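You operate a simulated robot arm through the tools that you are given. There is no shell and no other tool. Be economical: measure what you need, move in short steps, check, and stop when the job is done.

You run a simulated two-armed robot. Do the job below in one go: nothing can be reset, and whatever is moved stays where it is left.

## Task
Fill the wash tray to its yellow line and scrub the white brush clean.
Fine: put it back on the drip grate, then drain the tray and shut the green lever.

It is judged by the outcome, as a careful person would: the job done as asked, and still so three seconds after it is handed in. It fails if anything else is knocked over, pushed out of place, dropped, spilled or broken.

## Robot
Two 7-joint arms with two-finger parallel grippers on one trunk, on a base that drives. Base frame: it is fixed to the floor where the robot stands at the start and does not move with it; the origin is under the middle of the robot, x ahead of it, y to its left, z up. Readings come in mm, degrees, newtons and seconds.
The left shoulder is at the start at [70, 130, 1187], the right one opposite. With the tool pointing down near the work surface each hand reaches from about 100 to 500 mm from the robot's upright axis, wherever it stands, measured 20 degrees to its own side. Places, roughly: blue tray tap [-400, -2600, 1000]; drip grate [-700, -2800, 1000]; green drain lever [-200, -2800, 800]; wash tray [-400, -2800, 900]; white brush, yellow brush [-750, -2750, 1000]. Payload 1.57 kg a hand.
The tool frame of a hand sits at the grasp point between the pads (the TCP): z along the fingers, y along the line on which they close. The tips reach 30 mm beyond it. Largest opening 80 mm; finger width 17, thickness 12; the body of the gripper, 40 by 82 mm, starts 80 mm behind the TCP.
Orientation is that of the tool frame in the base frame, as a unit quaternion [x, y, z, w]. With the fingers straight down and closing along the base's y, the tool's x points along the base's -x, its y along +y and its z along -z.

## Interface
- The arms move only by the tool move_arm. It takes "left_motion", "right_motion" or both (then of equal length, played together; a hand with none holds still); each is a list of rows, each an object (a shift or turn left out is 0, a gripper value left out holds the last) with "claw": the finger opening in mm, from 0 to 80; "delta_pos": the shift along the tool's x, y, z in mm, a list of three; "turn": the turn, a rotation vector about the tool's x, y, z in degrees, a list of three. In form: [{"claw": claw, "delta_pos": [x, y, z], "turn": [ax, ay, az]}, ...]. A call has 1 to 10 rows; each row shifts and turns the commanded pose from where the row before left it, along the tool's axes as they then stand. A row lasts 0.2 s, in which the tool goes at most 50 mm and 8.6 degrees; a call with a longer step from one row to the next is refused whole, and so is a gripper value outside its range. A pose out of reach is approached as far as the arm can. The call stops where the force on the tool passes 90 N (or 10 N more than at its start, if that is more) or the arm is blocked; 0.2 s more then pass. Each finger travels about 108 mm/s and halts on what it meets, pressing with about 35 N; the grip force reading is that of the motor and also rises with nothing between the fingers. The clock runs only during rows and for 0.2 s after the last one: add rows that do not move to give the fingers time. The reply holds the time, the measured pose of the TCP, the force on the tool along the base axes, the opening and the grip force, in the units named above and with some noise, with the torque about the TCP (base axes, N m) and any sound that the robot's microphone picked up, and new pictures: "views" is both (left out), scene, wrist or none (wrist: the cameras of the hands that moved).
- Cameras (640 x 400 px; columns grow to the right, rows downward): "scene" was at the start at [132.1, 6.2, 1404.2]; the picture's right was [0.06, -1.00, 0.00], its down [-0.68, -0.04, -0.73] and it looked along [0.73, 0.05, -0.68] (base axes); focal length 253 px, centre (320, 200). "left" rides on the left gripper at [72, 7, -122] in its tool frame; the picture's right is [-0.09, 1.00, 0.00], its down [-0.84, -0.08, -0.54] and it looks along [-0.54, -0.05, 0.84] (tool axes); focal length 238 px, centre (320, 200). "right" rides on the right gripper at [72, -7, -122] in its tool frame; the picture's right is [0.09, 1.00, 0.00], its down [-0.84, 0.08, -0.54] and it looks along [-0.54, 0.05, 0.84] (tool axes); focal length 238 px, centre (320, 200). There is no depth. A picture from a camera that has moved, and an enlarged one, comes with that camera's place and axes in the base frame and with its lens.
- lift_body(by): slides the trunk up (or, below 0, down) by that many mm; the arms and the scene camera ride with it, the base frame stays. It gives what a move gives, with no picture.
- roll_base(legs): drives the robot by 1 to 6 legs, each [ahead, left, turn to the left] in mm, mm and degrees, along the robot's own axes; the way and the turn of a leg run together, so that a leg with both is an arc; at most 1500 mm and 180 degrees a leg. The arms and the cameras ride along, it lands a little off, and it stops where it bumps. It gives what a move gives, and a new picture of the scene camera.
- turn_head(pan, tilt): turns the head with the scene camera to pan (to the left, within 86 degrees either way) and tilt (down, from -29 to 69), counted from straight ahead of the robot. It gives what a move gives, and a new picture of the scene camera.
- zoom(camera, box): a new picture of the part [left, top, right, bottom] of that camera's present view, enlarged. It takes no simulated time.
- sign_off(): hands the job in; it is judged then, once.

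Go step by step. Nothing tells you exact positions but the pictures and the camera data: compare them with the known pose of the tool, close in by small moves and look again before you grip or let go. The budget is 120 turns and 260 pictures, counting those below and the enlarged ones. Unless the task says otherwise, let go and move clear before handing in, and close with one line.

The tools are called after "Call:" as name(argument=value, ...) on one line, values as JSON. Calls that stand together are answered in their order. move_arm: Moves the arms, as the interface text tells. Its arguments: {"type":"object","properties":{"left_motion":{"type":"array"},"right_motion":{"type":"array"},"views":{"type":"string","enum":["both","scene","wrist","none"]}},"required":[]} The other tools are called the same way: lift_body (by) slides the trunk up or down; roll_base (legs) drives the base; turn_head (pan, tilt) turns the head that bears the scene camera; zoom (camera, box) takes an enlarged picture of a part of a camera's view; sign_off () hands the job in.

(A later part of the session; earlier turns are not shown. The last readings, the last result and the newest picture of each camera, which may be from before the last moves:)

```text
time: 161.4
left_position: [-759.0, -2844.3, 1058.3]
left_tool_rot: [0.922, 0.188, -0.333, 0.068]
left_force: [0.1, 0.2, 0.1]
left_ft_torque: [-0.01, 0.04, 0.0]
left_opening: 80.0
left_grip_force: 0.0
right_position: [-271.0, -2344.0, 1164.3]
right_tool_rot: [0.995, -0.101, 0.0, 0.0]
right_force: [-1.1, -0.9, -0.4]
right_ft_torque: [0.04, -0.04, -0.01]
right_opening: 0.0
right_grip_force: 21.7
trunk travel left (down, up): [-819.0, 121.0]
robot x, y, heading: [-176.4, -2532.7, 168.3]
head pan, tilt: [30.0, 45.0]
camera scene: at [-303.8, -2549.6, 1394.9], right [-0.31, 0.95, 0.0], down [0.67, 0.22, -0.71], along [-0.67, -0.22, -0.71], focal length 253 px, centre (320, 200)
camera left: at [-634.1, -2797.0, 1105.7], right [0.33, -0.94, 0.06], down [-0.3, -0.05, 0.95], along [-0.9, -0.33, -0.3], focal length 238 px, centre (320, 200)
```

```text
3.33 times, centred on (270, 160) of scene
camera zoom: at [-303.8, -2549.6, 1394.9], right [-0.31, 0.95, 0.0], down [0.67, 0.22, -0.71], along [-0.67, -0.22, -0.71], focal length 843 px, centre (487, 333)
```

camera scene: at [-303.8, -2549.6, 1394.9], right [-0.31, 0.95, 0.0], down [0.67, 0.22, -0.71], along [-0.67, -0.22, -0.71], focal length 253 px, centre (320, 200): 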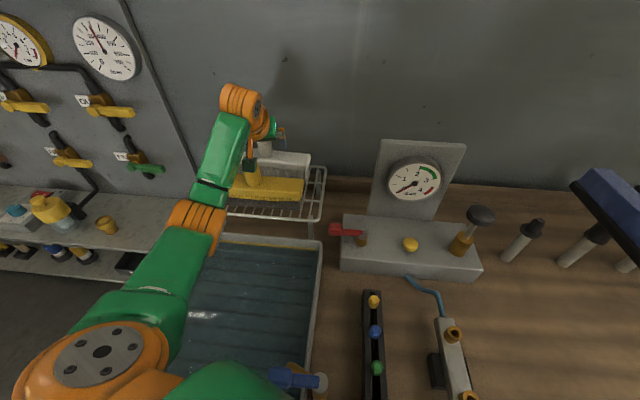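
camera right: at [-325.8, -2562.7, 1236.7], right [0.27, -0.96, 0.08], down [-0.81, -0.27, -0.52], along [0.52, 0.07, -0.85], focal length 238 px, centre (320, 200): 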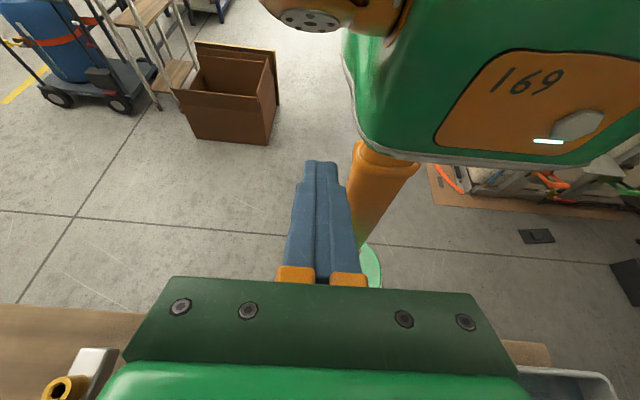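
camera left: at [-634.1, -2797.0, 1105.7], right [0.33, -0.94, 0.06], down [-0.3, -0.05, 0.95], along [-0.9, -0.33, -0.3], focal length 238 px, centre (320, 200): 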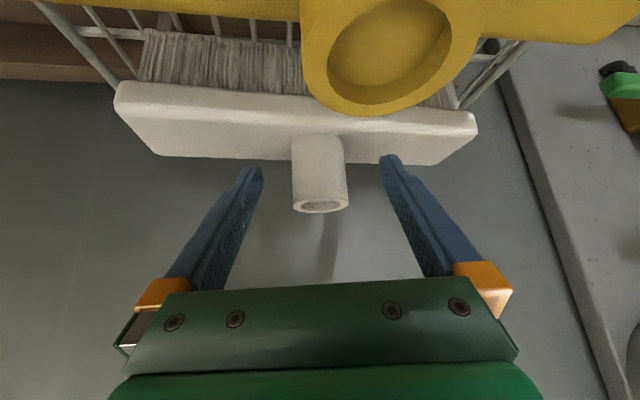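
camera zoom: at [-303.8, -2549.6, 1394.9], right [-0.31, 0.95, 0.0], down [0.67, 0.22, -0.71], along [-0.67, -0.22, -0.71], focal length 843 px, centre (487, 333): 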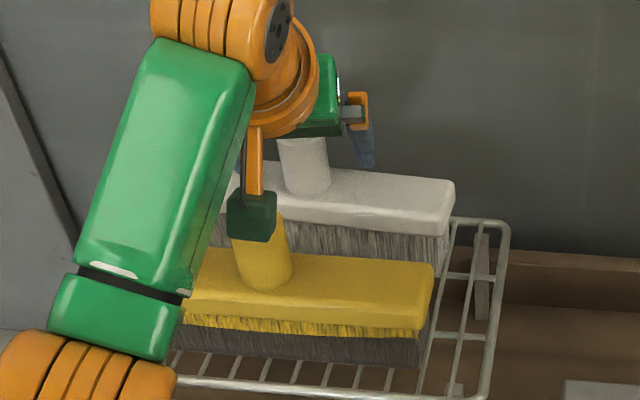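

Brush stands on the grate. I lift the empty hand straight up and retract.

Call:
move_arm(left_motion=[{"delta_pos": [-6.4, 0, -7.7]}, {"delta_pos": [-19, 0, -23]}, {"delta_pos": [-23, 0, -27]}, {"delta_pos": [-23, 0, -27]}, {"delta_pos": [-13, 0, -15]}, {"delta_pos": [25, 0, -21]}, {"delta_pos": [30, 0, -25]}, {"delta_pos": [30, 0, -25]}, {}], views="both")

Call:
zoom(camera="scene", box=[180, 90, 340, 230])

```text
time: 163.4
left_position: [-656.7, -2801.0, 1189.2]
left_tool_rot: [0.921, 0.189, -0.333, 0.068]
left_force: [-0.3, 0.4, 0.1]
left_ft_torque: [-0.01, 0.0, 0.01]
left_opening: 79.9
left_grip_force: 0.0
right_position: [-271.3, -2343.3, 1164.3]
right_tool_rot: [0.995, -0.101, 0.0, 0.0]
right_force: [0.2, -0.2, 0.2]
right_ft_torque: [0.02, 0.02, -0.01]
right_opening: 0.0
right_grip_force: 20.9
trunk travel left (down, up): [-819.0, 121.0]
robot x, y, heading: [-175.4, -2535.6, 168.4]
head pan, tilt: [30.0, 45.0]
camera scene: at [-304.6, -2548.7, 1394.9], right [-0.31, 0.95, 0.0], down [0.67, 0.22, -0.71], along [-0.67, -0.22, -0.71], focal length 253 px, centre (320, 200)
camera left: at [-532.4, -2752.9, 1236.9], right [0.33, -0.94, 0.06], down [-0.3, -0.05, 0.95], along [-0.9, -0.33, -0.3], focal length 238 px, centre (320, 200)
```

scene: 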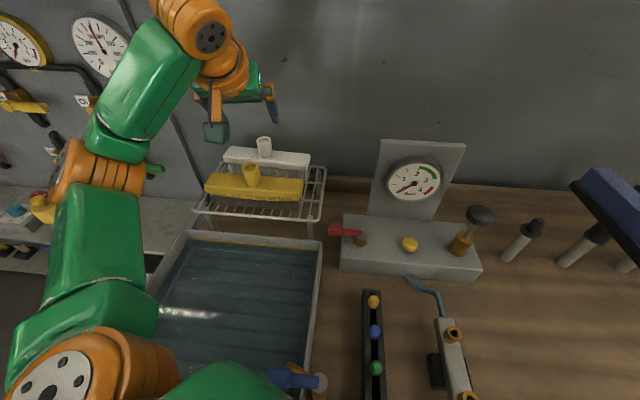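
left: 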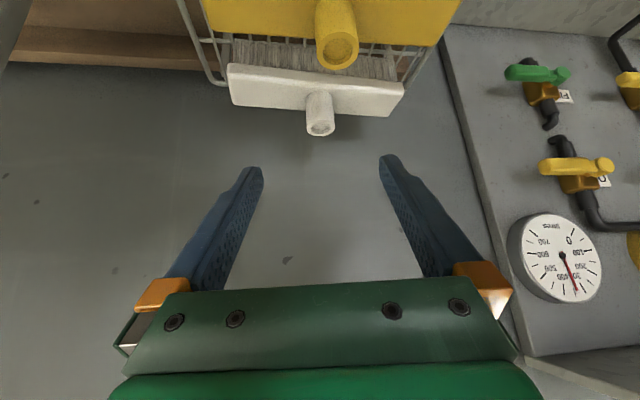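

```text
2.86 times, centred on (260, 160) of scene
camera zoom: at [-304.6, -2548.7, 1394.9], right [-0.31, 0.95, 0.0], down [0.67, 0.22, -0.71], along [-0.67, -0.22, -0.71], focal length 723 px, centre (491, 314)
```

zoom: 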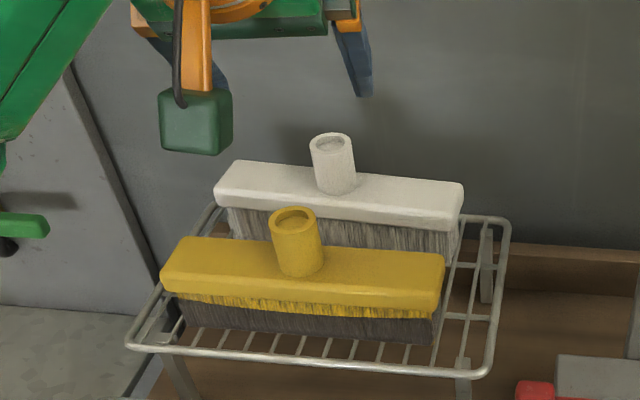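

The white brush is back, clean and level, and the yellow one is untouched. Now I back out and square up in front of the green lever.

Call:
roll_base(legs=[[-318, -146, 0], [0, 0, 24.7]])

Call:
turn_head(pan=20, tilt=50)

Call:
zoom(camera="scene", box=[180, 80, 420, 300])

```text
time: 166.9
left_position: [-161.0, -2899.4, 1189.2]
left_tool_rot: [0.86, 0.38, -0.312, 0.137]
left_force: [1.4, -1.1, 0.0]
left_ft_torque: [-0.02, -0.03, 0.02]
left_opening: 79.9
left_grip_force: 0.0
right_position: [0.0, -2322.5, 1163.4]
right_tool_rot: [0.994, 0.113, 0.001, 0.001]
right_force: [0.5, -0.4, 0.0]
right_ft_torque: [-0.01, -0.01, -0.01]
right_opening: 0.1
right_grip_force: 21.3
trunk travel left (down, up): [-819.0, 121.0]
robot x, y, heading: [166.7, -2456.0, -167.0]
head pan, tilt: [30.0, 45.0]
camera scene: at [55.8, -2522.3, 1395.0], right [-0.68, 0.73, 0.0], down [0.52, 0.48, -0.71], along [-0.52, -0.48, -0.71], focal length 253 px, centre (320, 200)
```

scene: 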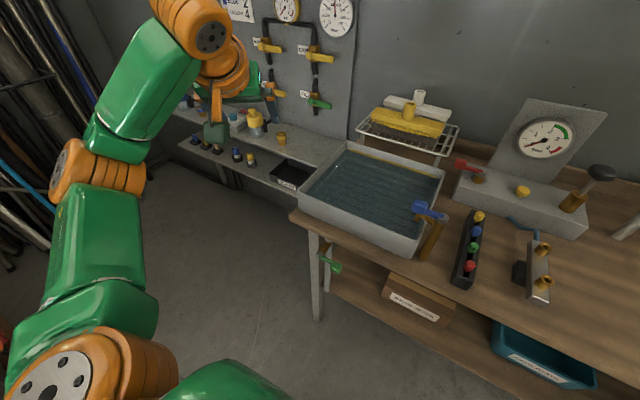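

```text
time: 167.7
left_position: [-160.7, -2898.1, 1188.9]
left_tool_rot: [0.859, 0.38, -0.313, 0.138]
left_force: [-0.6, 0.1, -0.3]
left_ft_torque: [-0.02, 0.0, 0.01]
left_opening: 80.3
left_grip_force: 0.0
right_position: [0.7, -2323.2, 1163.3]
right_tool_rot: [0.994, 0.113, -0.001, 0.0]
right_force: [-0.7, 0.3, 0.5]
right_ft_torque: [0.01, 0.02, -0.01]
right_opening: 0.0
right_grip_force: 21.0
trunk travel left (down, up): [-819.0, 121.0]
robot x, y, heading: [163.5, -2455.7, -167.0]
head pan, tilt: [20.0, 50.0]
camera scene: at [51.2, -2509.4, 1388.1], right [-0.54, 0.84, 0.0], down [0.64, 0.42, -0.64], along [-0.54, -0.35, -0.77], focal length 253 px, centre (320, 200)
```

scene: 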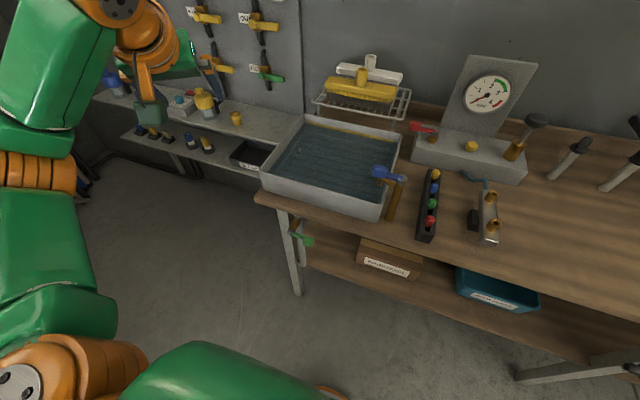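

```text
1.82 times, centred on (300, 190) of scene
camera zoom: at [51.2, -2509.4, 1388.1], right [-0.54, 0.84, 0.0], down [0.64, 0.42, -0.64], along [-0.54, -0.35, -0.77], focal length 460 px, centre (356, 218)
```

zoom: 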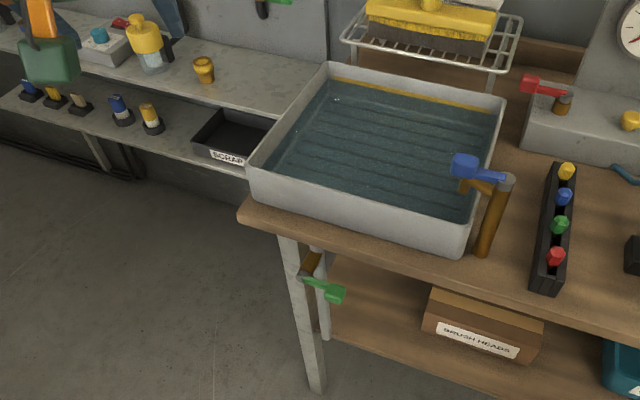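

Call:
zoom(camera="scene", box=[265, 200, 345, 260])

Call:
move_arm(left_motion=[{"turn": [5.2, 0, 6.2], "claw": 0}, {"turn": [5.2, 0, 6.2]}, {"turn": [5.2, 0, 6.2]}, {"turn": [5.2, 0, 6.2]}, {}], views="none")

Call:
lift_body(by=-190)

Call:
zoom(camera="left", box=[0, 0, 640, 400])

Call:
zoom(camera="scene", box=[0, 0, 640, 400])

```text
6.67 times, centred on (305, 230) of scene
camera zoom: at [51.2, -2509.4, 1388.1], right [-0.54, 0.84, 0.0], down [0.64, 0.42, -0.64], along [-0.54, -0.35, -0.77], focal length 1686 px, centre (420, 0)
```

zoom: 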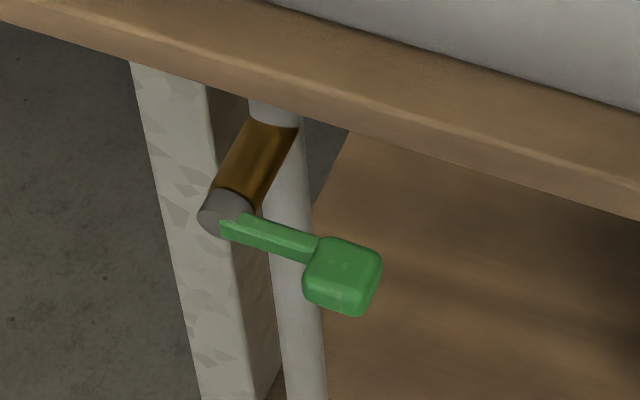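

```text
time: 168.8
left_position: [-161.3, -2900.0, 1189.3]
left_tool_rot: [0.931, 0.124, -0.339, 0.044]
left_force: [-0.5, 0.2, 0.5]
left_ft_torque: [-0.04, 0.02, -0.01]
left_opening: 0.0
left_grip_force: 21.3
right_position: [0.6, -2323.8, 1163.1]
right_tool_rot: [0.994, 0.113, 0.0, -0.001]
right_force: [-0.2, -0.6, -0.2]
right_ft_torque: [0.06, -0.03, -0.02]
right_opening: 0.2
right_grip_force: 21.2
trunk travel left (down, up): [-819.0, 121.0]
robot x, y, heading: [165.3, -2453.2, -167.1]
head pan, tilt: [20.0, 50.0]
```

```text
time: 170.9
left_position: [-160.5, -2899.9, 998.1]
left_tool_rot: [0.932, 0.125, -0.338, 0.044]
left_force: [0.5, -0.3, 0.2]
left_ft_torque: [0.01, 0.0, 0.06]
left_opening: 0.4
left_grip_force: 20.8
right_position: [1.2, -2324.0, 973.2]
right_tool_rot: [0.994, 0.113, 0.0, 0.0]
right_force: [0.1, -0.5, 0.2]
right_ft_torque: [0.0, 0.0, -0.02]
right_opening: 0.1
right_grip_force: 21.4
trunk travel left (down, up): [-629.0, 311.0]
robot x, y, heading: [168.8, -2456.1, -167.3]
head pan, tilt: [20.0, 50.0]
```

```text
1.00 times, centred on (320, 200) of left (not enlarged: the box is as wide or as high as the picture)
camera zoom: at [-30.2, -2869.3, 1047.0], right [0.19, -0.98, 0.06], down [-0.3, -0.01, 0.95], along [-0.93, -0.2, -0.3], focal length 238 px, centre (320, 200)
```

zoom: 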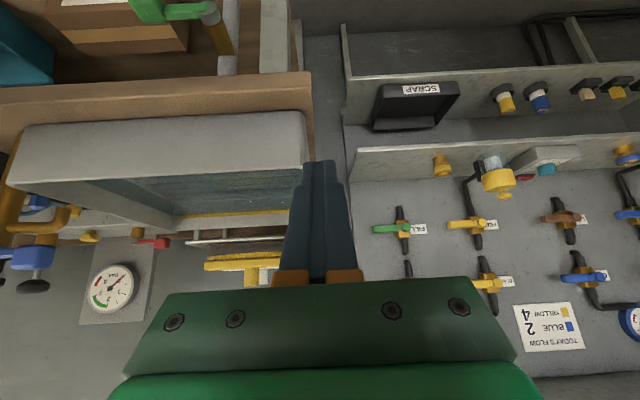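

```text
1.00 times, centred on (320, 200) of scene (not enlarged: the box is as wide or as high as the picture)
camera zoom: at [51.2, -2509.3, 1198.1], right [-0.54, 0.84, 0.0], down [0.64, 0.42, -0.64], along [-0.54, -0.35, -0.77], focal length 253 px, centre (320, 200)
```

zoom: 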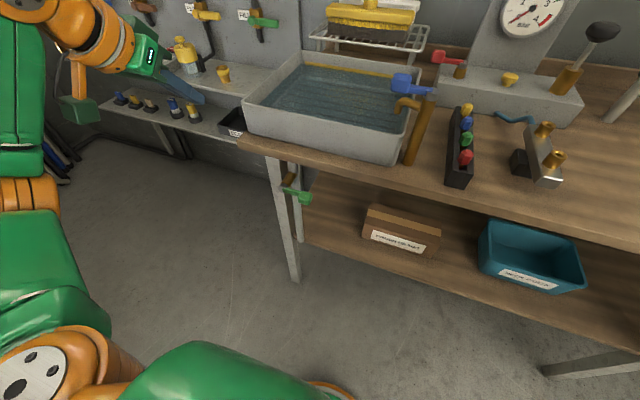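

The knob triangulates to about (-247, -2747, 745). I bring the closed left fingers over to just above it, staying in front of the bench edge.

Call:
move_arm(left_motion=[{"delta_pos": [0, -42, 0]}, {"delta_pos": [0, -42, 0]}, {"delta_pos": [0, -42, 0]}, {"delta_pos": [0, -42, 0]}, {"delta_pos": [25.7, 0, 30.6]}, {"delta_pos": [25.7, 0, 30.6]}, {"delta_pos": [25.7, 0, 30.6]}, {"delta_pos": [25.7, 0, 30.6]}, {}], views="both")

Call:
zoom(camera="scene", box=[240, 140, 400, 240])

```text
time: 172.9
left_position: [-205.0, -2738.2, 839.0]
left_tool_rot: [0.931, 0.125, -0.339, 0.043]
left_force: [-0.7, -0.4, 1.5]
left_ft_torque: [0.01, -0.04, 0.0]
left_opening: 0.0
left_grip_force: 21.2
right_position: [0.4, -2323.5, 973.0]
right_tool_rot: [0.994, 0.113, 0.0, 0.0]
right_force: [-0.2, -0.3, -0.8]
right_ft_torque: [0.01, 0.0, -0.03]
right_opening: 0.0
right_grip_force: 21.4
trunk travel left (down, up): [-629.0, 311.0]
robot x, y, heading: [166.7, -2457.4, -167.4]
head pan, tilt: [20.0, 50.0]
camera scene: at [51.2, -2509.0, 1198.1], right [-0.54, 0.84, 0.0], down [0.64, 0.42, -0.64], along [-0.54, -0.35, -0.77], focal length 253 px, centre (320, 200)
camera left: at [-74.3, -2707.6, 887.9], right [0.2, -0.98, 0.06], down [-0.3, 0.0, 0.95], along [-0.93, -0.2, -0.3], focal length 238 px, centre (320, 200)
```

scene: 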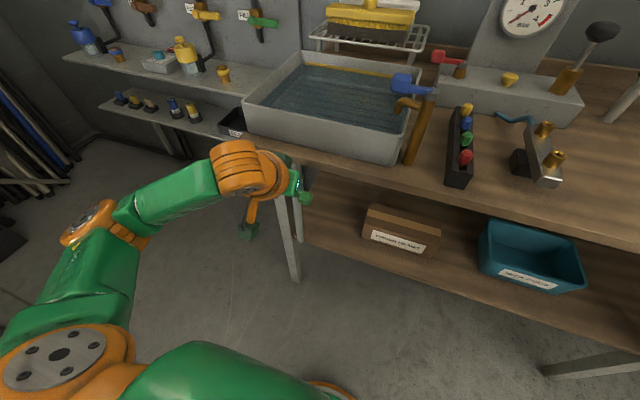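
left: 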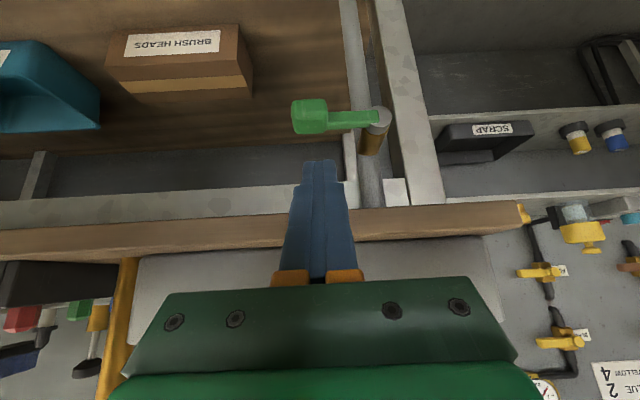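

```text
4.00 times, centred on (320, 190) of scene
camera zoom: at [51.2, -2509.0, 1198.1], right [-0.54, 0.84, 0.0], down [0.64, 0.42, -0.64], along [-0.54, -0.35, -0.77], focal length 1012 px, centre (320, 240)
```

zoom: 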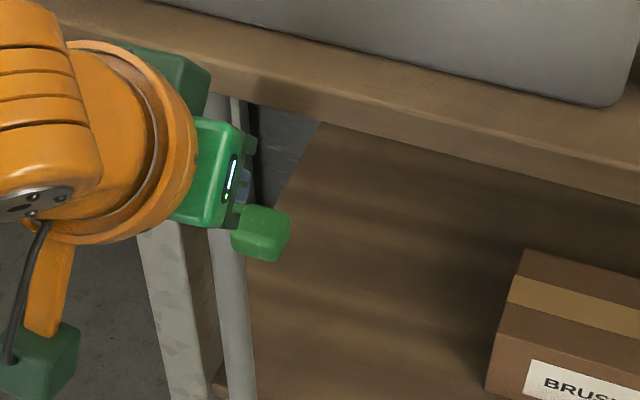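

Call:
move_arm(left_motion=[{"delta_pos": [-20.7, -8, 17.4]}, {"delta_pos": [12.9, 0, 15.3]}, {"delta_pos": [11, 0, 13]}, {}], views="wrist")

Call:
zoom(camera="left", box=[220, 60, 420, 260])

```text
time: 173.9
left_position: [-232.2, -2736.1, 802.1]
left_tool_rot: [0.932, 0.125, -0.338, 0.044]
left_force: [-0.9, -0.5, 0.2]
left_ft_torque: [0.04, -0.05, -0.01]
left_opening: 0.1
left_grip_force: 20.9
right_position: [0.5, -2324.3, 973.8]
right_tool_rot: [0.994, 0.113, 0.0, 0.0]
right_force: [-0.6, -0.3, 0.3]
right_ft_torque: [0.03, 0.01, 0.01]
right_opening: 0.0
right_grip_force: 21.2
trunk travel left (down, up): [-629.0, 311.0]
robot x, y, heading: [168.0, -2456.2, -167.1]
head pan, tilt: [20.0, 50.0]
camera left: at [-102.3, -2706.0, 850.8], right [0.2, -0.98, 0.06], down [-0.3, -0.01, 0.95], along [-0.93, -0.2, -0.3], focal length 238 px, centre (320, 200)
```

left: 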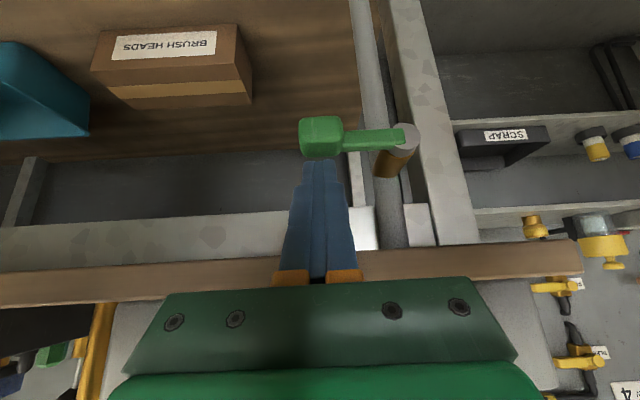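

```text
2.00 times, centred on (320, 160) of left
camera zoom: at [-102.3, -2706.0, 850.8], right [0.2, -0.98, 0.06], down [-0.3, -0.01, 0.95], along [-0.93, -0.2, -0.3], focal length 477 px, centre (320, 280)
```

zoom: 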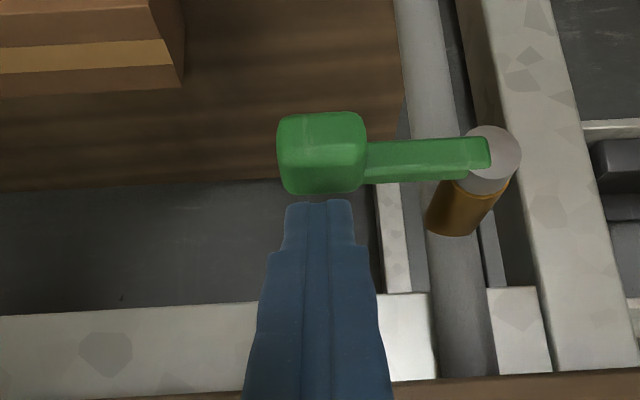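

The fingertips are right above the knob. I push down a little to test whether the lever opens that way.

Call:
move_arm(left_motion=[{"delta_pos": [7, 0, 8.4]}, {"delta_pos": [3.9, 0, 4.6]}, {"delta_pos": [3.2, 0, 3.8]}, {}], views="wrist")

```text
time: 174.9
left_position: [-232.5, -2736.9, 780.4]
left_tool_rot: [0.932, 0.126, -0.338, 0.044]
left_force: [1.0, -0.1, -0.3]
left_ft_torque: [-0.01, 0.02, 0.01]
left_opening: 0.1
left_grip_force: 21.5
right_position: [0.9, -2324.1, 973.6]
right_tool_rot: [0.994, 0.114, 0.001, 0.001]
right_force: [-0.3, -0.5, 0.9]
right_ft_torque: [0.04, 0.01, -0.01]
right_opening: 0.0
right_grip_force: 21.5
trunk travel left (down, up): [-629.0, 311.0]
robot x, y, heading: [163.9, -2455.7, -167.1]
head pan, tilt: [20.0, 50.0]
camera left: at [-102.7, -2706.0, 828.3], right [0.2, -0.98, 0.06], down [-0.3, -0.01, 0.95], along [-0.93, -0.2, -0.3], focal length 238 px, centre (320, 200)
```

left: 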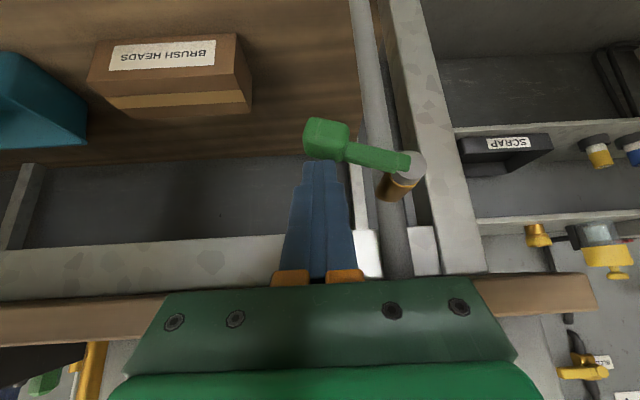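

The lever turns down freely. I follow its arc to open fully.

Call:
move_arm(left_motion=[{"delta_pos": [8, 0, 9.6]}, {"delta_pos": [8, 0, 9.6]}, {"delta_pos": [9.3, 7, 11]}, {"delta_pos": [9.3, 8, 11]}, {"delta_pos": [4.8, 8, 5.7]}, {"delta_pos": [4.8, 8, 5.7]}, {"delta_pos": [3.2, 8, 3.8]}, {}], views="wrist")

Call:
turn_head(pan=20, tilt=40)

```text
time: 176.7
left_position: [-222.5, -2774.1, 706.4]
left_tool_rot: [0.932, 0.126, -0.338, 0.044]
left_force: [0.7, -0.1, 0.0]
left_ft_torque: [0.03, 0.02, 0.0]
left_opening: 0.0
left_grip_force: 20.9
right_position: [0.3, -2323.7, 973.5]
right_tool_rot: [0.994, 0.113, -0.001, -0.001]
right_force: [-1.2, -0.6, 0.8]
right_ft_torque: [0.04, 0.01, -0.01]
right_opening: 0.0
right_grip_force: 21.7
trunk travel left (down, up): [-629.0, 311.0]
robot x, y, heading: [166.2, -2457.1, -167.1]
head pan, tilt: [20.0, 50.0]
camera left: at [-92.6, -2743.9, 754.2], right [0.2, -0.98, 0.06], down [-0.3, -0.01, 0.95], along [-0.93, -0.2, -0.3], focal length 238 px, centre (320, 200)
```

left: 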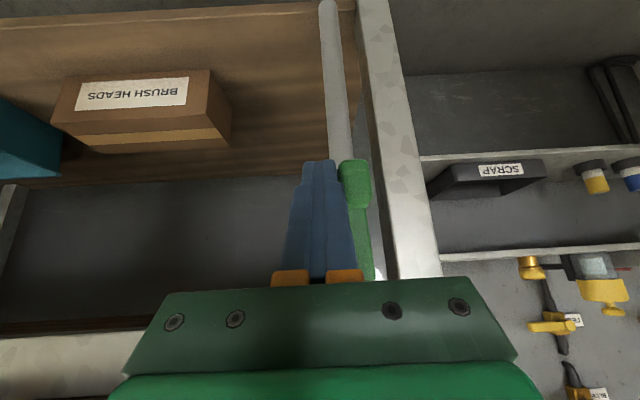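

```text
time: 177.4
left_position: [-224.0, -2773.8, 707.1]
left_tool_rot: [0.932, 0.125, -0.338, 0.044]
left_force: [0.3, -0.3, -0.1]
left_ft_torque: [-0.01, 0.01, 0.03]
left_opening: 0.1
left_grip_force: 20.9
right_position: [1.7, -2323.2, 974.4]
right_tool_rot: [0.994, 0.113, 0.001, 0.0]
right_force: [-0.6, -0.9, 0.3]
right_ft_torque: [0.04, -0.01, 0.01]
right_opening: 0.2
right_grip_force: 21.2
trunk travel left (down, up): [-629.0, 311.0]
robot x, y, heading: [164.7, -2453.5, -167.3]
head pan, tilt: [20.0, 40.0]
camera scene: at [44.5, -2513.7, 1212.2], right [-0.54, 0.84, 0.0], down [0.54, 0.35, -0.77], along [-0.64, -0.42, -0.64], focal length 253 px, centre (320, 200)
```

scene: 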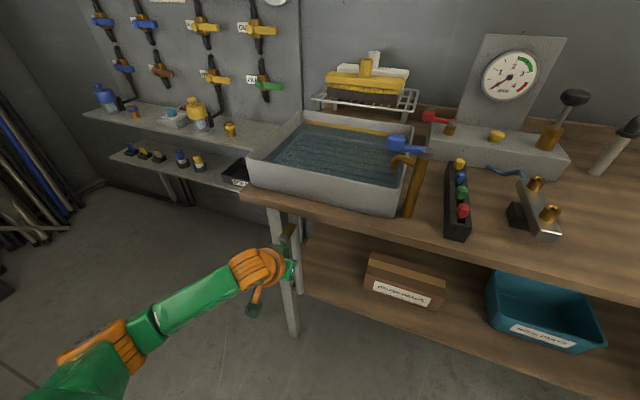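

The lever now points down. I wait and watch the water level.

Call:
move_arm(left_motion=[{}, {}, {}, {}, {}, {}, {}, {}, {}, {}], views="none")

Call:
zoom(camera="scene", box=[240, 90, 440, 220])

Call:
move_arm(left_motion=[{}, {}, {}, {}, {}, {}, {}, {}, {}, {}], views="none")

Call:
move_arm(left_motion=[{}, {}, {}, {}, {}, {}, {}, {}, {}, {}], views="none")

Call:
zoom(camera="scene", box=[240, 90, 440, 220])

```text
time: 179.7
left_position: [-222.5, -2774.2, 707.3]
left_tool_rot: [0.932, 0.125, -0.339, 0.044]
left_force: [-0.2, 0.1, 0.2]
left_ft_torque: [0.0, -0.01, 0.02]
left_opening: 0.1
left_grip_force: 21.1
right_position: [1.3, -2322.9, 973.4]
right_tool_rot: [0.993, 0.114, 0.0, 0.0]
right_force: [-0.8, -0.3, -0.7]
right_ft_torque: [-0.01, -0.02, -0.01]
right_opening: 0.0
right_grip_force: 21.5
trunk travel left (down, up): [-629.0, 311.0]
robot x, y, heading: [167.2, -2457.1, -167.0]
head pan, tilt: [20.0, 40.0]
```

```text
3.08 times, centred on (340, 155) of scene
camera zoom: at [44.4, -2513.7, 1212.3], right [-0.54, 0.84, 0.0], down [0.54, 0.35, -0.77], along [-0.64, -0.42, -0.64], focal length 778 px, centre (258, 338)
```

zoom: 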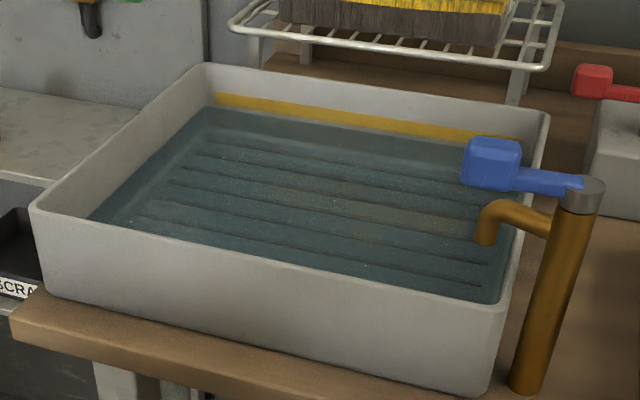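

```text
time: 181.8
left_position: [-223.3, -2775.3, 706.2]
left_tool_rot: [0.932, 0.125, -0.337, 0.044]
left_force: [0.6, 0.9, -0.2]
left_ft_torque: [0.02, -0.01, 0.02]
left_opening: 0.0
left_grip_force: 21.2
right_position: [-0.1, -2323.7, 974.1]
right_tool_rot: [0.994, 0.113, 0.0, -0.001]
right_force: [-1.1, -1.0, -1.0]
right_ft_torque: [-0.01, -0.03, 0.03]
right_opening: 0.2
right_grip_force: 21.4
trunk travel left (down, up): [-629.0, 311.0]
robot x, y, heading: [169.0, -2457.8, -167.1]
head pan, tilt: [20.0, 40.0]
```

```text
time: 184.1
left_position: [-222.7, -2775.6, 706.7]
left_tool_rot: [0.931, 0.125, -0.339, 0.043]
left_force: [0.2, -0.1, 0.6]
left_ft_torque: [-0.02, -0.01, 0.05]
left_opening: 0.0
left_grip_force: 21.0
right_position: [0.5, -2323.2, 973.6]
right_tool_rot: [0.994, 0.113, -0.001, 0.0]
right_force: [-0.5, -0.4, -1.0]
right_ft_torque: [0.0, 0.01, -0.01]
right_opening: 0.0
right_grip_force: 21.4
trunk travel left (down, up): [-629.0, 311.0]
robot x, y, heading: [167.1, -2458.0, -167.2]
head pan, tilt: [20.0, 40.0]
```

```text
3.08 times, centred on (340, 155) of scene
camera zoom: at [44.4, -2513.7, 1212.3], right [-0.54, 0.84, 0.0], down [0.54, 0.35, -0.77], along [-0.64, -0.42, -0.64], focal length 778 px, centre (258, 338)
```

zoom: 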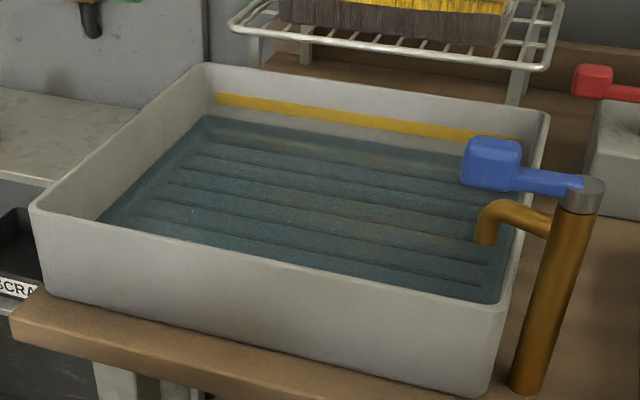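

The tray is draining. Meanwhile I pull the fingers back, cross to the left side of the lever, ready to close it.

Call:
move_arm(left_motion=[{"delta_pos": [23, 0, -19.3]}, {"delta_pos": [23, 0, -19.3]}, {"delta_pos": [0, 26, 0]}, {"delta_pos": [0, 26, 0]}, {}, {}, {}, {}, {}, {}], views="wrist")

Call:
zoom(camera="scene", box=[240, 200, 340, 300])

Call:
move_arm(left_motion=[{}, {}, {}, {}, {}, {}, {}, {}, {}, {}], views="none")

Call:
move_arm(left_motion=[{}, {}, {}, {}, {}, {}, {}, {}, {}, {}], views="none")

Call:
move_arm(left_motion=[{}, {}, {}, {}, {}, {}, {}, {}, {}, {}], views="none")

Call:
zoom(camera="scene", box=[240, 90, 440, 220])

```text
time: 186.2
left_position: [-151.2, -2806.5, 707.3]
left_tool_rot: [0.932, 0.126, -0.338, 0.045]
left_force: [-0.8, 0.4, 0.2]
left_ft_torque: [-0.03, 0.0, -0.03]
left_opening: 0.0
left_grip_force: 21.1
right_position: [1.4, -2322.6, 973.9]
right_tool_rot: [0.994, 0.113, 0.001, 0.0]
right_force: [-0.7, -0.5, 0.1]
right_ft_torque: [0.05, 0.01, -0.02]
right_opening: 0.0
right_grip_force: 21.2
trunk travel left (down, up): [-629.0, 311.0]
robot x, y, heading: [160.6, -2458.8, -167.2]
head pan, tilt: [20.0, 40.0]
camera left: at [-21.0, -2777.1, 754.7], right [0.2, -0.98, 0.06], down [-0.3, -0.01, 0.95], along [-0.93, -0.2, -0.3], focal length 238 px, centre (320, 200)
```

left: 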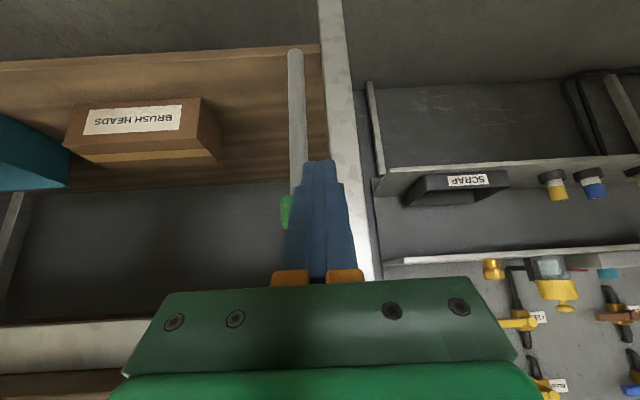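

```text
4.00 times, centred on (290, 250) of scene
camera zoom: at [44.5, -2513.7, 1212.3], right [-0.54, 0.84, 0.0], down [0.54, 0.35, -0.77], along [-0.64, -0.42, -0.64], focal length 1012 px, centre (440, 0)
```

zoom: 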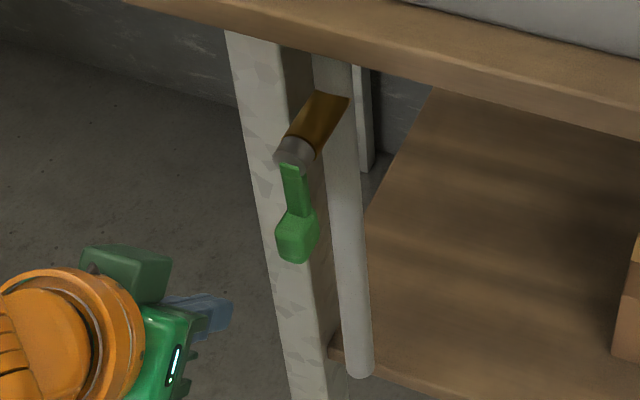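

```text
time: 188.4
left_position: [-152.0, -2806.7, 707.3]
left_tool_rot: [0.932, 0.125, -0.338, 0.043]
left_force: [-0.8, -0.1, -0.2]
left_ft_torque: [0.01, 0.0, -0.02]
left_opening: 0.0
left_grip_force: 20.9
right_position: [0.7, -2323.1, 973.8]
right_tool_rot: [0.994, 0.113, 0.0, 0.0]
right_force: [-0.1, -0.2, 0.7]
right_ft_torque: [0.02, 0.01, 0.04]
right_opening: 0.1
right_grip_force: 21.0
trunk travel left (down, up): [-629.0, 311.0]
robot x, y, heading: [167.4, -2453.7, -167.0]
head pan, tilt: [20.0, 40.0]
```

```text
time: 190.7
left_position: [-151.9, -2808.1, 707.4]
left_tool_rot: [0.932, 0.125, -0.338, 0.043]
left_force: [-0.6, 0.1, 0.3]
left_ft_torque: [0.0, 0.05, -0.04]
left_opening: 0.0
left_grip_force: 21.4
right_position: [0.9, -2324.1, 973.5]
right_tool_rot: [0.994, 0.114, 0.0, 0.0]
right_force: [-0.4, -1.2, -0.5]
right_ft_torque: [0.03, 0.01, 0.0]
right_opening: 0.0
right_grip_force: 21.3
trunk travel left (down, up): [-629.0, 311.0]
robot x, y, heading: [165.4, -2456.5, -167.0]
head pan, tilt: [20.0, 40.0]
```

```text
time: 192.8
left_position: [-151.7, -2807.4, 707.3]
left_tool_rot: [0.932, 0.126, -0.338, 0.045]
left_force: [0.4, -1.0, -0.2]
left_ft_torque: [0.0, -0.02, 0.02]
left_opening: 0.1
left_grip_force: 21.7
right_position: [0.4, -2323.3, 973.7]
right_tool_rot: [0.993, 0.114, 0.0, 0.0]
right_force: [0.3, -0.4, -0.5]
right_ft_torque: [0.03, 0.0, -0.01]
right_opening: 0.1
right_grip_force: 20.8
trunk travel left (down, up): [-629.0, 311.0]
robot x, y, heading: [165.7, -2453.9, -167.3]
head pan, tilt: [20.0, 40.0]
```

```text
3.08 times, centred on (340, 155) of scene
camera zoom: at [44.5, -2513.7, 1212.3], right [-0.54, 0.84, 0.0], down [0.54, 0.35, -0.77], along [-0.64, -0.42, -0.64], focal length 778 px, centre (258, 338)
```

zoom: 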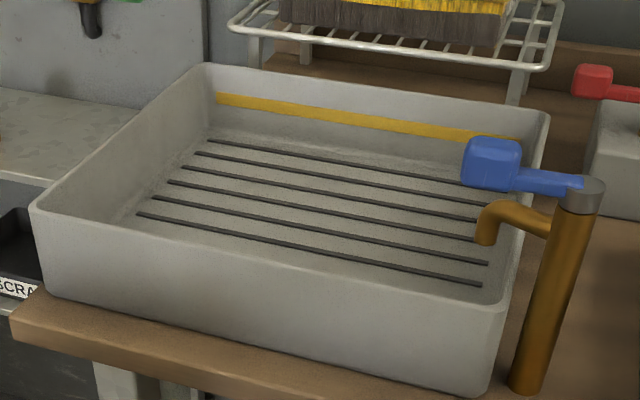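

Tray is empty. I advance the fingers to the left of the hanging lever.

Call:
move_arm(left_motion=[{"delta_pos": [0, 9, 0]}, {"delta_pos": [-26.8, 0, 22.5]}, {"delta_pos": [-26.8, 0, 22.5]}, {}], views="wrist")

Call:
zoom(camera="scene", box=[240, 200, 340, 300])

```text
time: 193.8
left_position: [-216.2, -2835.4, 707.0]
left_tool_rot: [0.931, 0.125, -0.34, 0.045]
left_force: [-0.2, 1.4, -0.4]
left_ft_torque: [0.01, 0.03, 0.01]
left_opening: 0.2
left_grip_force: 21.4
right_position: [1.1, -2323.4, 974.2]
right_tool_rot: [0.994, 0.113, 0.0, 0.001]
right_force: [-0.5, 0.1, 0.5]
right_ft_torque: [-0.01, -0.03, 0.01]
right_opening: 0.1
right_grip_force: 21.3
trunk travel left (down, up): [-629.0, 311.0]
robot x, y, heading: [169.0, -2461.2, -167.0]
head pan, tilt: [20.0, 40.0]
camera left: at [-85.7, -2805.3, 754.7], right [0.19, -0.98, 0.06], down [-0.3, -0.01, 0.95], along [-0.93, -0.2, -0.3], focal length 238 px, centre (320, 200)
```

left: 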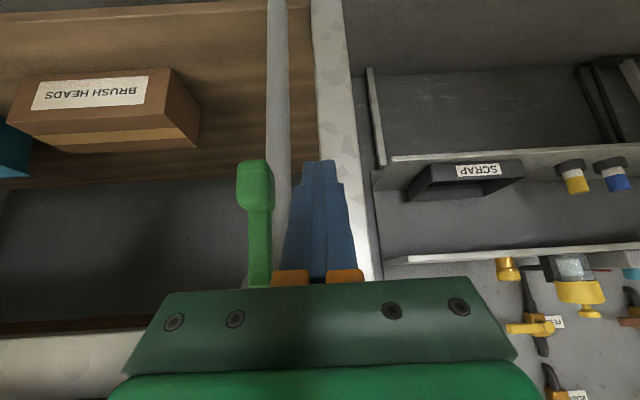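

```text
4.00 times, centred on (290, 250) of scene
camera zoom: at [45.1, -2513.7, 1212.3], right [-0.54, 0.84, 0.0], down [0.54, 0.35, -0.77], along [-0.64, -0.42, -0.64], focal length 1012 px, centre (440, 0)
```

zoom: 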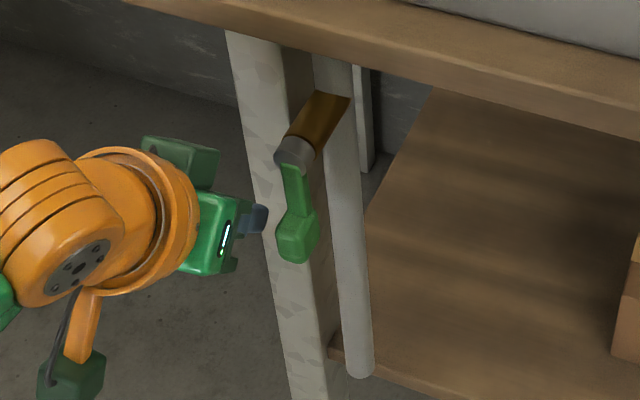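

Call:
move_arm(left_motion=[{"delta_pos": [0, -24, 0]}, {"delta_pos": [0, -22, 0]}, {"delta_pos": [-1.9, -16, -2.3]}, {}], views="wrist")

Call:
zoom(camera="scene", box=[240, 200, 340, 300])

```text
time: 194.8
left_position: [-232.5, -2777.8, 709.6]
left_tool_rot: [0.931, 0.127, -0.34, 0.045]
left_force: [0.9, -8.0, 5.9]
left_ft_torque: [0.24, 0.0, -0.08]
left_opening: 0.1
left_grip_force: 21.4
right_position: [1.7, -2325.4, 973.7]
right_tool_rot: [0.994, 0.113, -0.001, -0.001]
right_force: [-0.4, -0.6, -0.4]
right_ft_torque: [-0.03, -0.04, 0.01]
right_opening: 0.0
right_grip_force: 20.8
trunk travel left (down, up): [-629.0, 311.0]
robot x, y, heading: [160.7, -2455.9, -166.8]
head pan, tilt: [20.0, 40.0]
camera left: at [-101.9, -2746.5, 758.1], right [0.2, -0.98, 0.06], down [-0.3, -0.01, 0.95], along [-0.93, -0.2, -0.3], focal length 238 px, centre (320, 200)
```

left: 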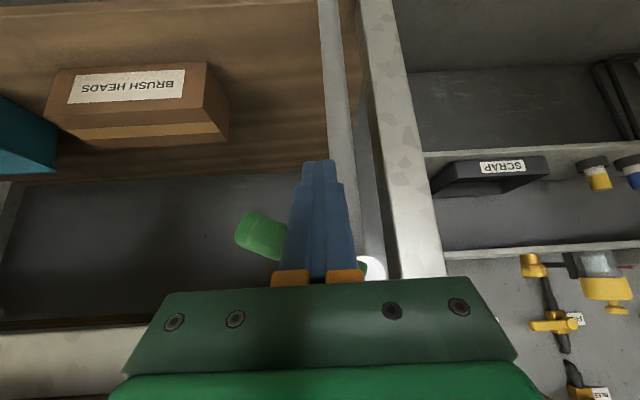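

```text
4.00 times, centred on (290, 250) of scene
camera zoom: at [45.7, -2515.6, 1212.4], right [-0.54, 0.84, 0.0], down [0.54, 0.35, -0.77], along [-0.64, -0.42, -0.64], focal length 1012 px, centre (440, 0)
```

zoom: 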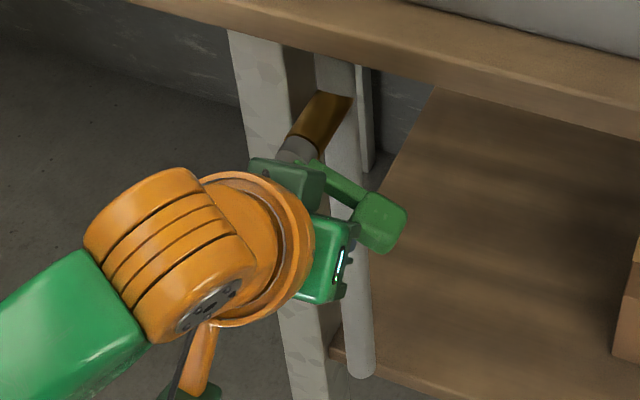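

The lever is most of the way up already. I slip the fingers under the knob and lift it to horizontal.

Call:
move_arm(left_motion=[{"delta_pos": [7.7, 2, 9.2]}, {"delta_pos": [3, -16, 3.5]}, {"delta_pos": [0, -15, 0]}, {"delta_pos": [-6.4, 0, -7.7]}, {"delta_pos": [-6.4, 0, -7.7]}, {}], views="wrist")

Call:
zoom(camera="scene", box=[240, 200, 340, 300])

```text
time: 196.2
left_position: [-238.9, -2747.1, 714.0]
left_tool_rot: [0.931, 0.125, -0.339, 0.044]
left_force: [0.7, 1.1, -1.3]
left_ft_torque: [0.0, 0.03, 0.01]
left_opening: 0.1
left_grip_force: 21.1
right_position: [0.4, -2323.9, 973.4]
right_tool_rot: [0.993, 0.114, 0.001, -0.001]
right_force: [-1.1, -1.0, -0.1]
right_ft_torque: [-0.01, 0.01, -0.02]
right_opening: 0.0
right_grip_force: 21.3
trunk travel left (down, up): [-629.0, 311.0]
robot x, y, heading: [163.8, -2458.5, -166.9]
head pan, tilt: [20.0, 40.0]
camera left: at [-109.4, -2716.9, 761.5], right [0.19, -0.98, 0.06], down [-0.3, -0.01, 0.95], along [-0.93, -0.2, -0.3], focal length 238 px, centre (320, 200)
```

left: 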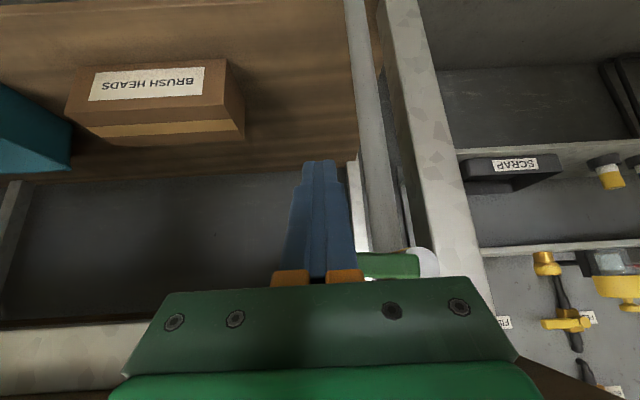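

```text
4.00 times, centred on (290, 250) of scene
camera zoom: at [44.6, -2513.4, 1212.3], right [-0.54, 0.84, 0.0], down [0.54, 0.35, -0.77], along [-0.64, -0.42, -0.64], focal length 1012 px, centre (440, 0)
```

zoom: 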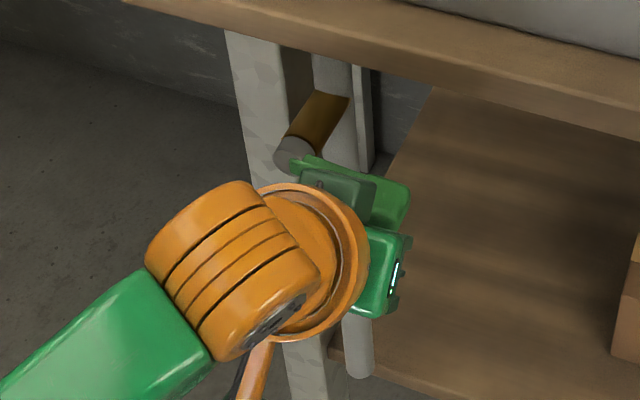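

Call:
move_arm(left_motion=[{"delta_pos": [-3.9, -2, -4.6]}, {"delta_pos": [-3.9, 0, -4.6]}, {}], views="none")

Call:
move_arm(left_motion=[{"delta_pos": [-2.6, 0, -3.1]}, {}], views="none")

Call:
zoom(camera="scene", box=[240, 200, 340, 300])

```text
time: 197.1
left_position: [-238.9, -2746.3, 721.9]
left_tool_rot: [0.933, 0.125, -0.335, 0.043]
left_force: [14.3, 7.0, -26.3]
left_ft_torque: [-0.57, 0.61, -0.15]
left_opening: 0.0
left_grip_force: 21.6
right_position: [-0.8, -2325.1, 973.3]
right_tool_rot: [0.994, 0.113, 0.0, -0.001]
right_force: [-0.2, 0.2, -0.7]
right_ft_torque: [0.03, 0.0, 0.01]
right_opening: 0.3
right_grip_force: 21.2
trunk travel left (down, up): [-629.0, 311.0]
robot x, y, heading: [164.4, -2458.5, -166.9]
head pan, tilt: [20.0, 40.0]
```

```text
time: 197.7
left_position: [-237.6, -2744.7, 725.3]
left_tool_rot: [0.934, 0.126, -0.332, 0.044]
left_force: [26.1, 13.5, -50.5]
left_ft_torque: [-1.03, 1.17, -0.27]
left_opening: 0.0
left_grip_force: 21.9
right_position: [-1.3, -2326.0, 972.5]
right_tool_rot: [0.994, 0.113, 0.0, -0.001]
right_force: [-0.5, -0.6, 0.0]
right_ft_torque: [0.0, -0.02, 0.0]
right_opening: 0.0
right_grip_force: 21.2
trunk travel left (down, up): [-629.0, 311.0]
robot x, y, heading: [165.6, -2452.8, -166.7]
head pan, tilt: [20.0, 40.0]
```

```text
4.00 times, centred on (290, 250) of scene
camera zoom: at [42.9, -2516.3, 1211.5], right [-0.54, 0.84, 0.0], down [0.54, 0.35, -0.76], along [-0.64, -0.42, -0.65], focal length 1012 px, centre (440, 0)
```

zoom: 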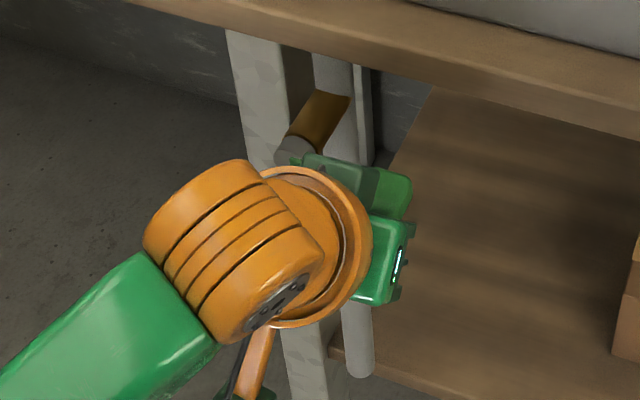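

It hit its stop (50 N), so it should be shut. I drop the fingers, pull away and look.

Call:
move_arm(left_motion=[{"delta_pos": [6.5, 0, 7.7]}, {"delta_pos": [10, 0, 12]}, {"delta_pos": [23, 0, -19.3]}, {"delta_pos": [30, 0, -25]}, {"delta_pos": [30, 0, -25]}, {"delta_pos": [0, 40, 0]}, {}], views="wrist")

Call:
zoom(camera="scene", box=[240, 200, 340, 300])

Call:
zoom(camera="left", box=[200, 60, 440, 280])

```text
time: 199.2
left_position: [-124.8, -2755.4, 703.2]
left_tool_rot: [0.931, 0.125, -0.339, 0.045]
left_force: [-1.0, 0.0, 0.1]
left_ft_torque: [0.02, -0.01, -0.01]
left_opening: 0.3
left_grip_force: 20.7
right_position: [-0.0, -2322.9, 974.0]
right_tool_rot: [0.994, 0.113, -0.001, 0.0]
right_force: [0.1, -0.8, 0.2]
right_ft_torque: [0.0, -0.05, 0.01]
right_opening: 0.0
right_grip_force: 21.3
trunk travel left (down, up): [-629.0, 311.0]
robot x, y, heading: [165.5, -2455.2, -167.2]
head pan, tilt: [20.0, 40.0]
camera left: at [5.0, -2725.4, 750.6], right [0.19, -0.98, 0.06], down [-0.3, 0.0, 0.95], along [-0.93, -0.2, -0.3], focal length 238 px, centre (320, 200)
```

left: 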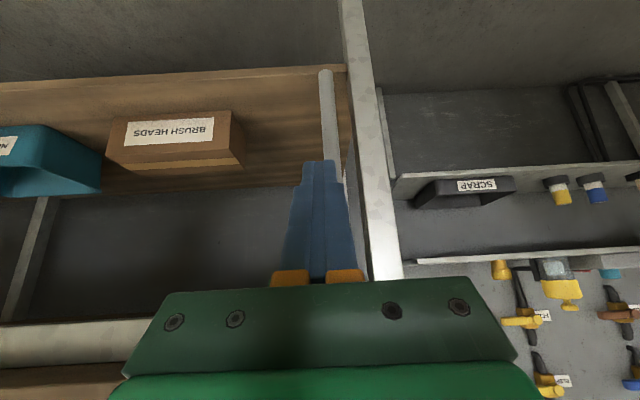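

```text
4.00 times, centred on (290, 250) of scene
camera zoom: at [44.1, -2513.0, 1212.3], right [-0.54, 0.84, 0.0], down [0.54, 0.35, -0.77], along [-0.64, -0.42, -0.64], focal length 1012 px, centre (440, 0)
```

zoom: 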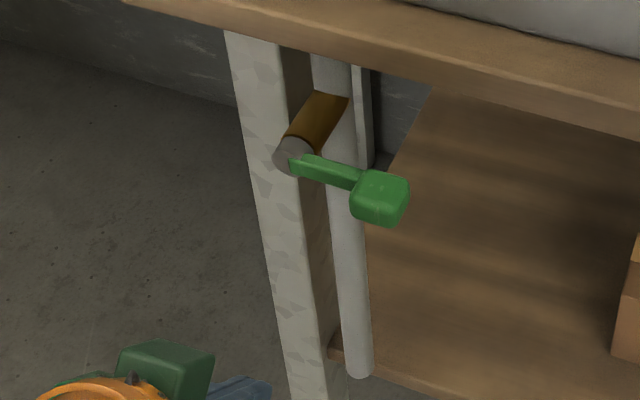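

```text
1.82 times, centred on (320, 170) of left
camera zoom: at [5.0, -2725.4, 750.6], right [0.19, -0.98, 0.06], down [-0.3, 0.0, 0.95], along [-0.93, -0.2, -0.3], focal length 433 px, centre (320, 254)
```

zoom: 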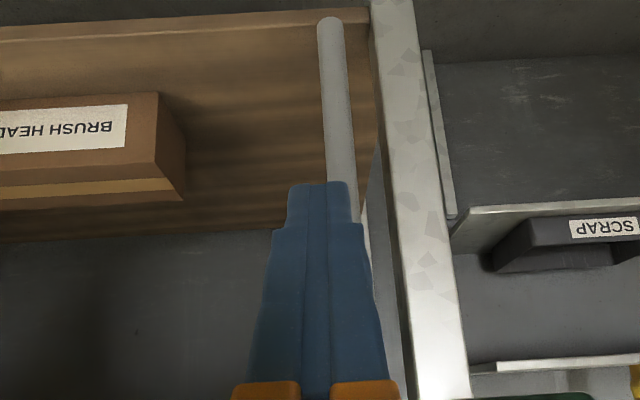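

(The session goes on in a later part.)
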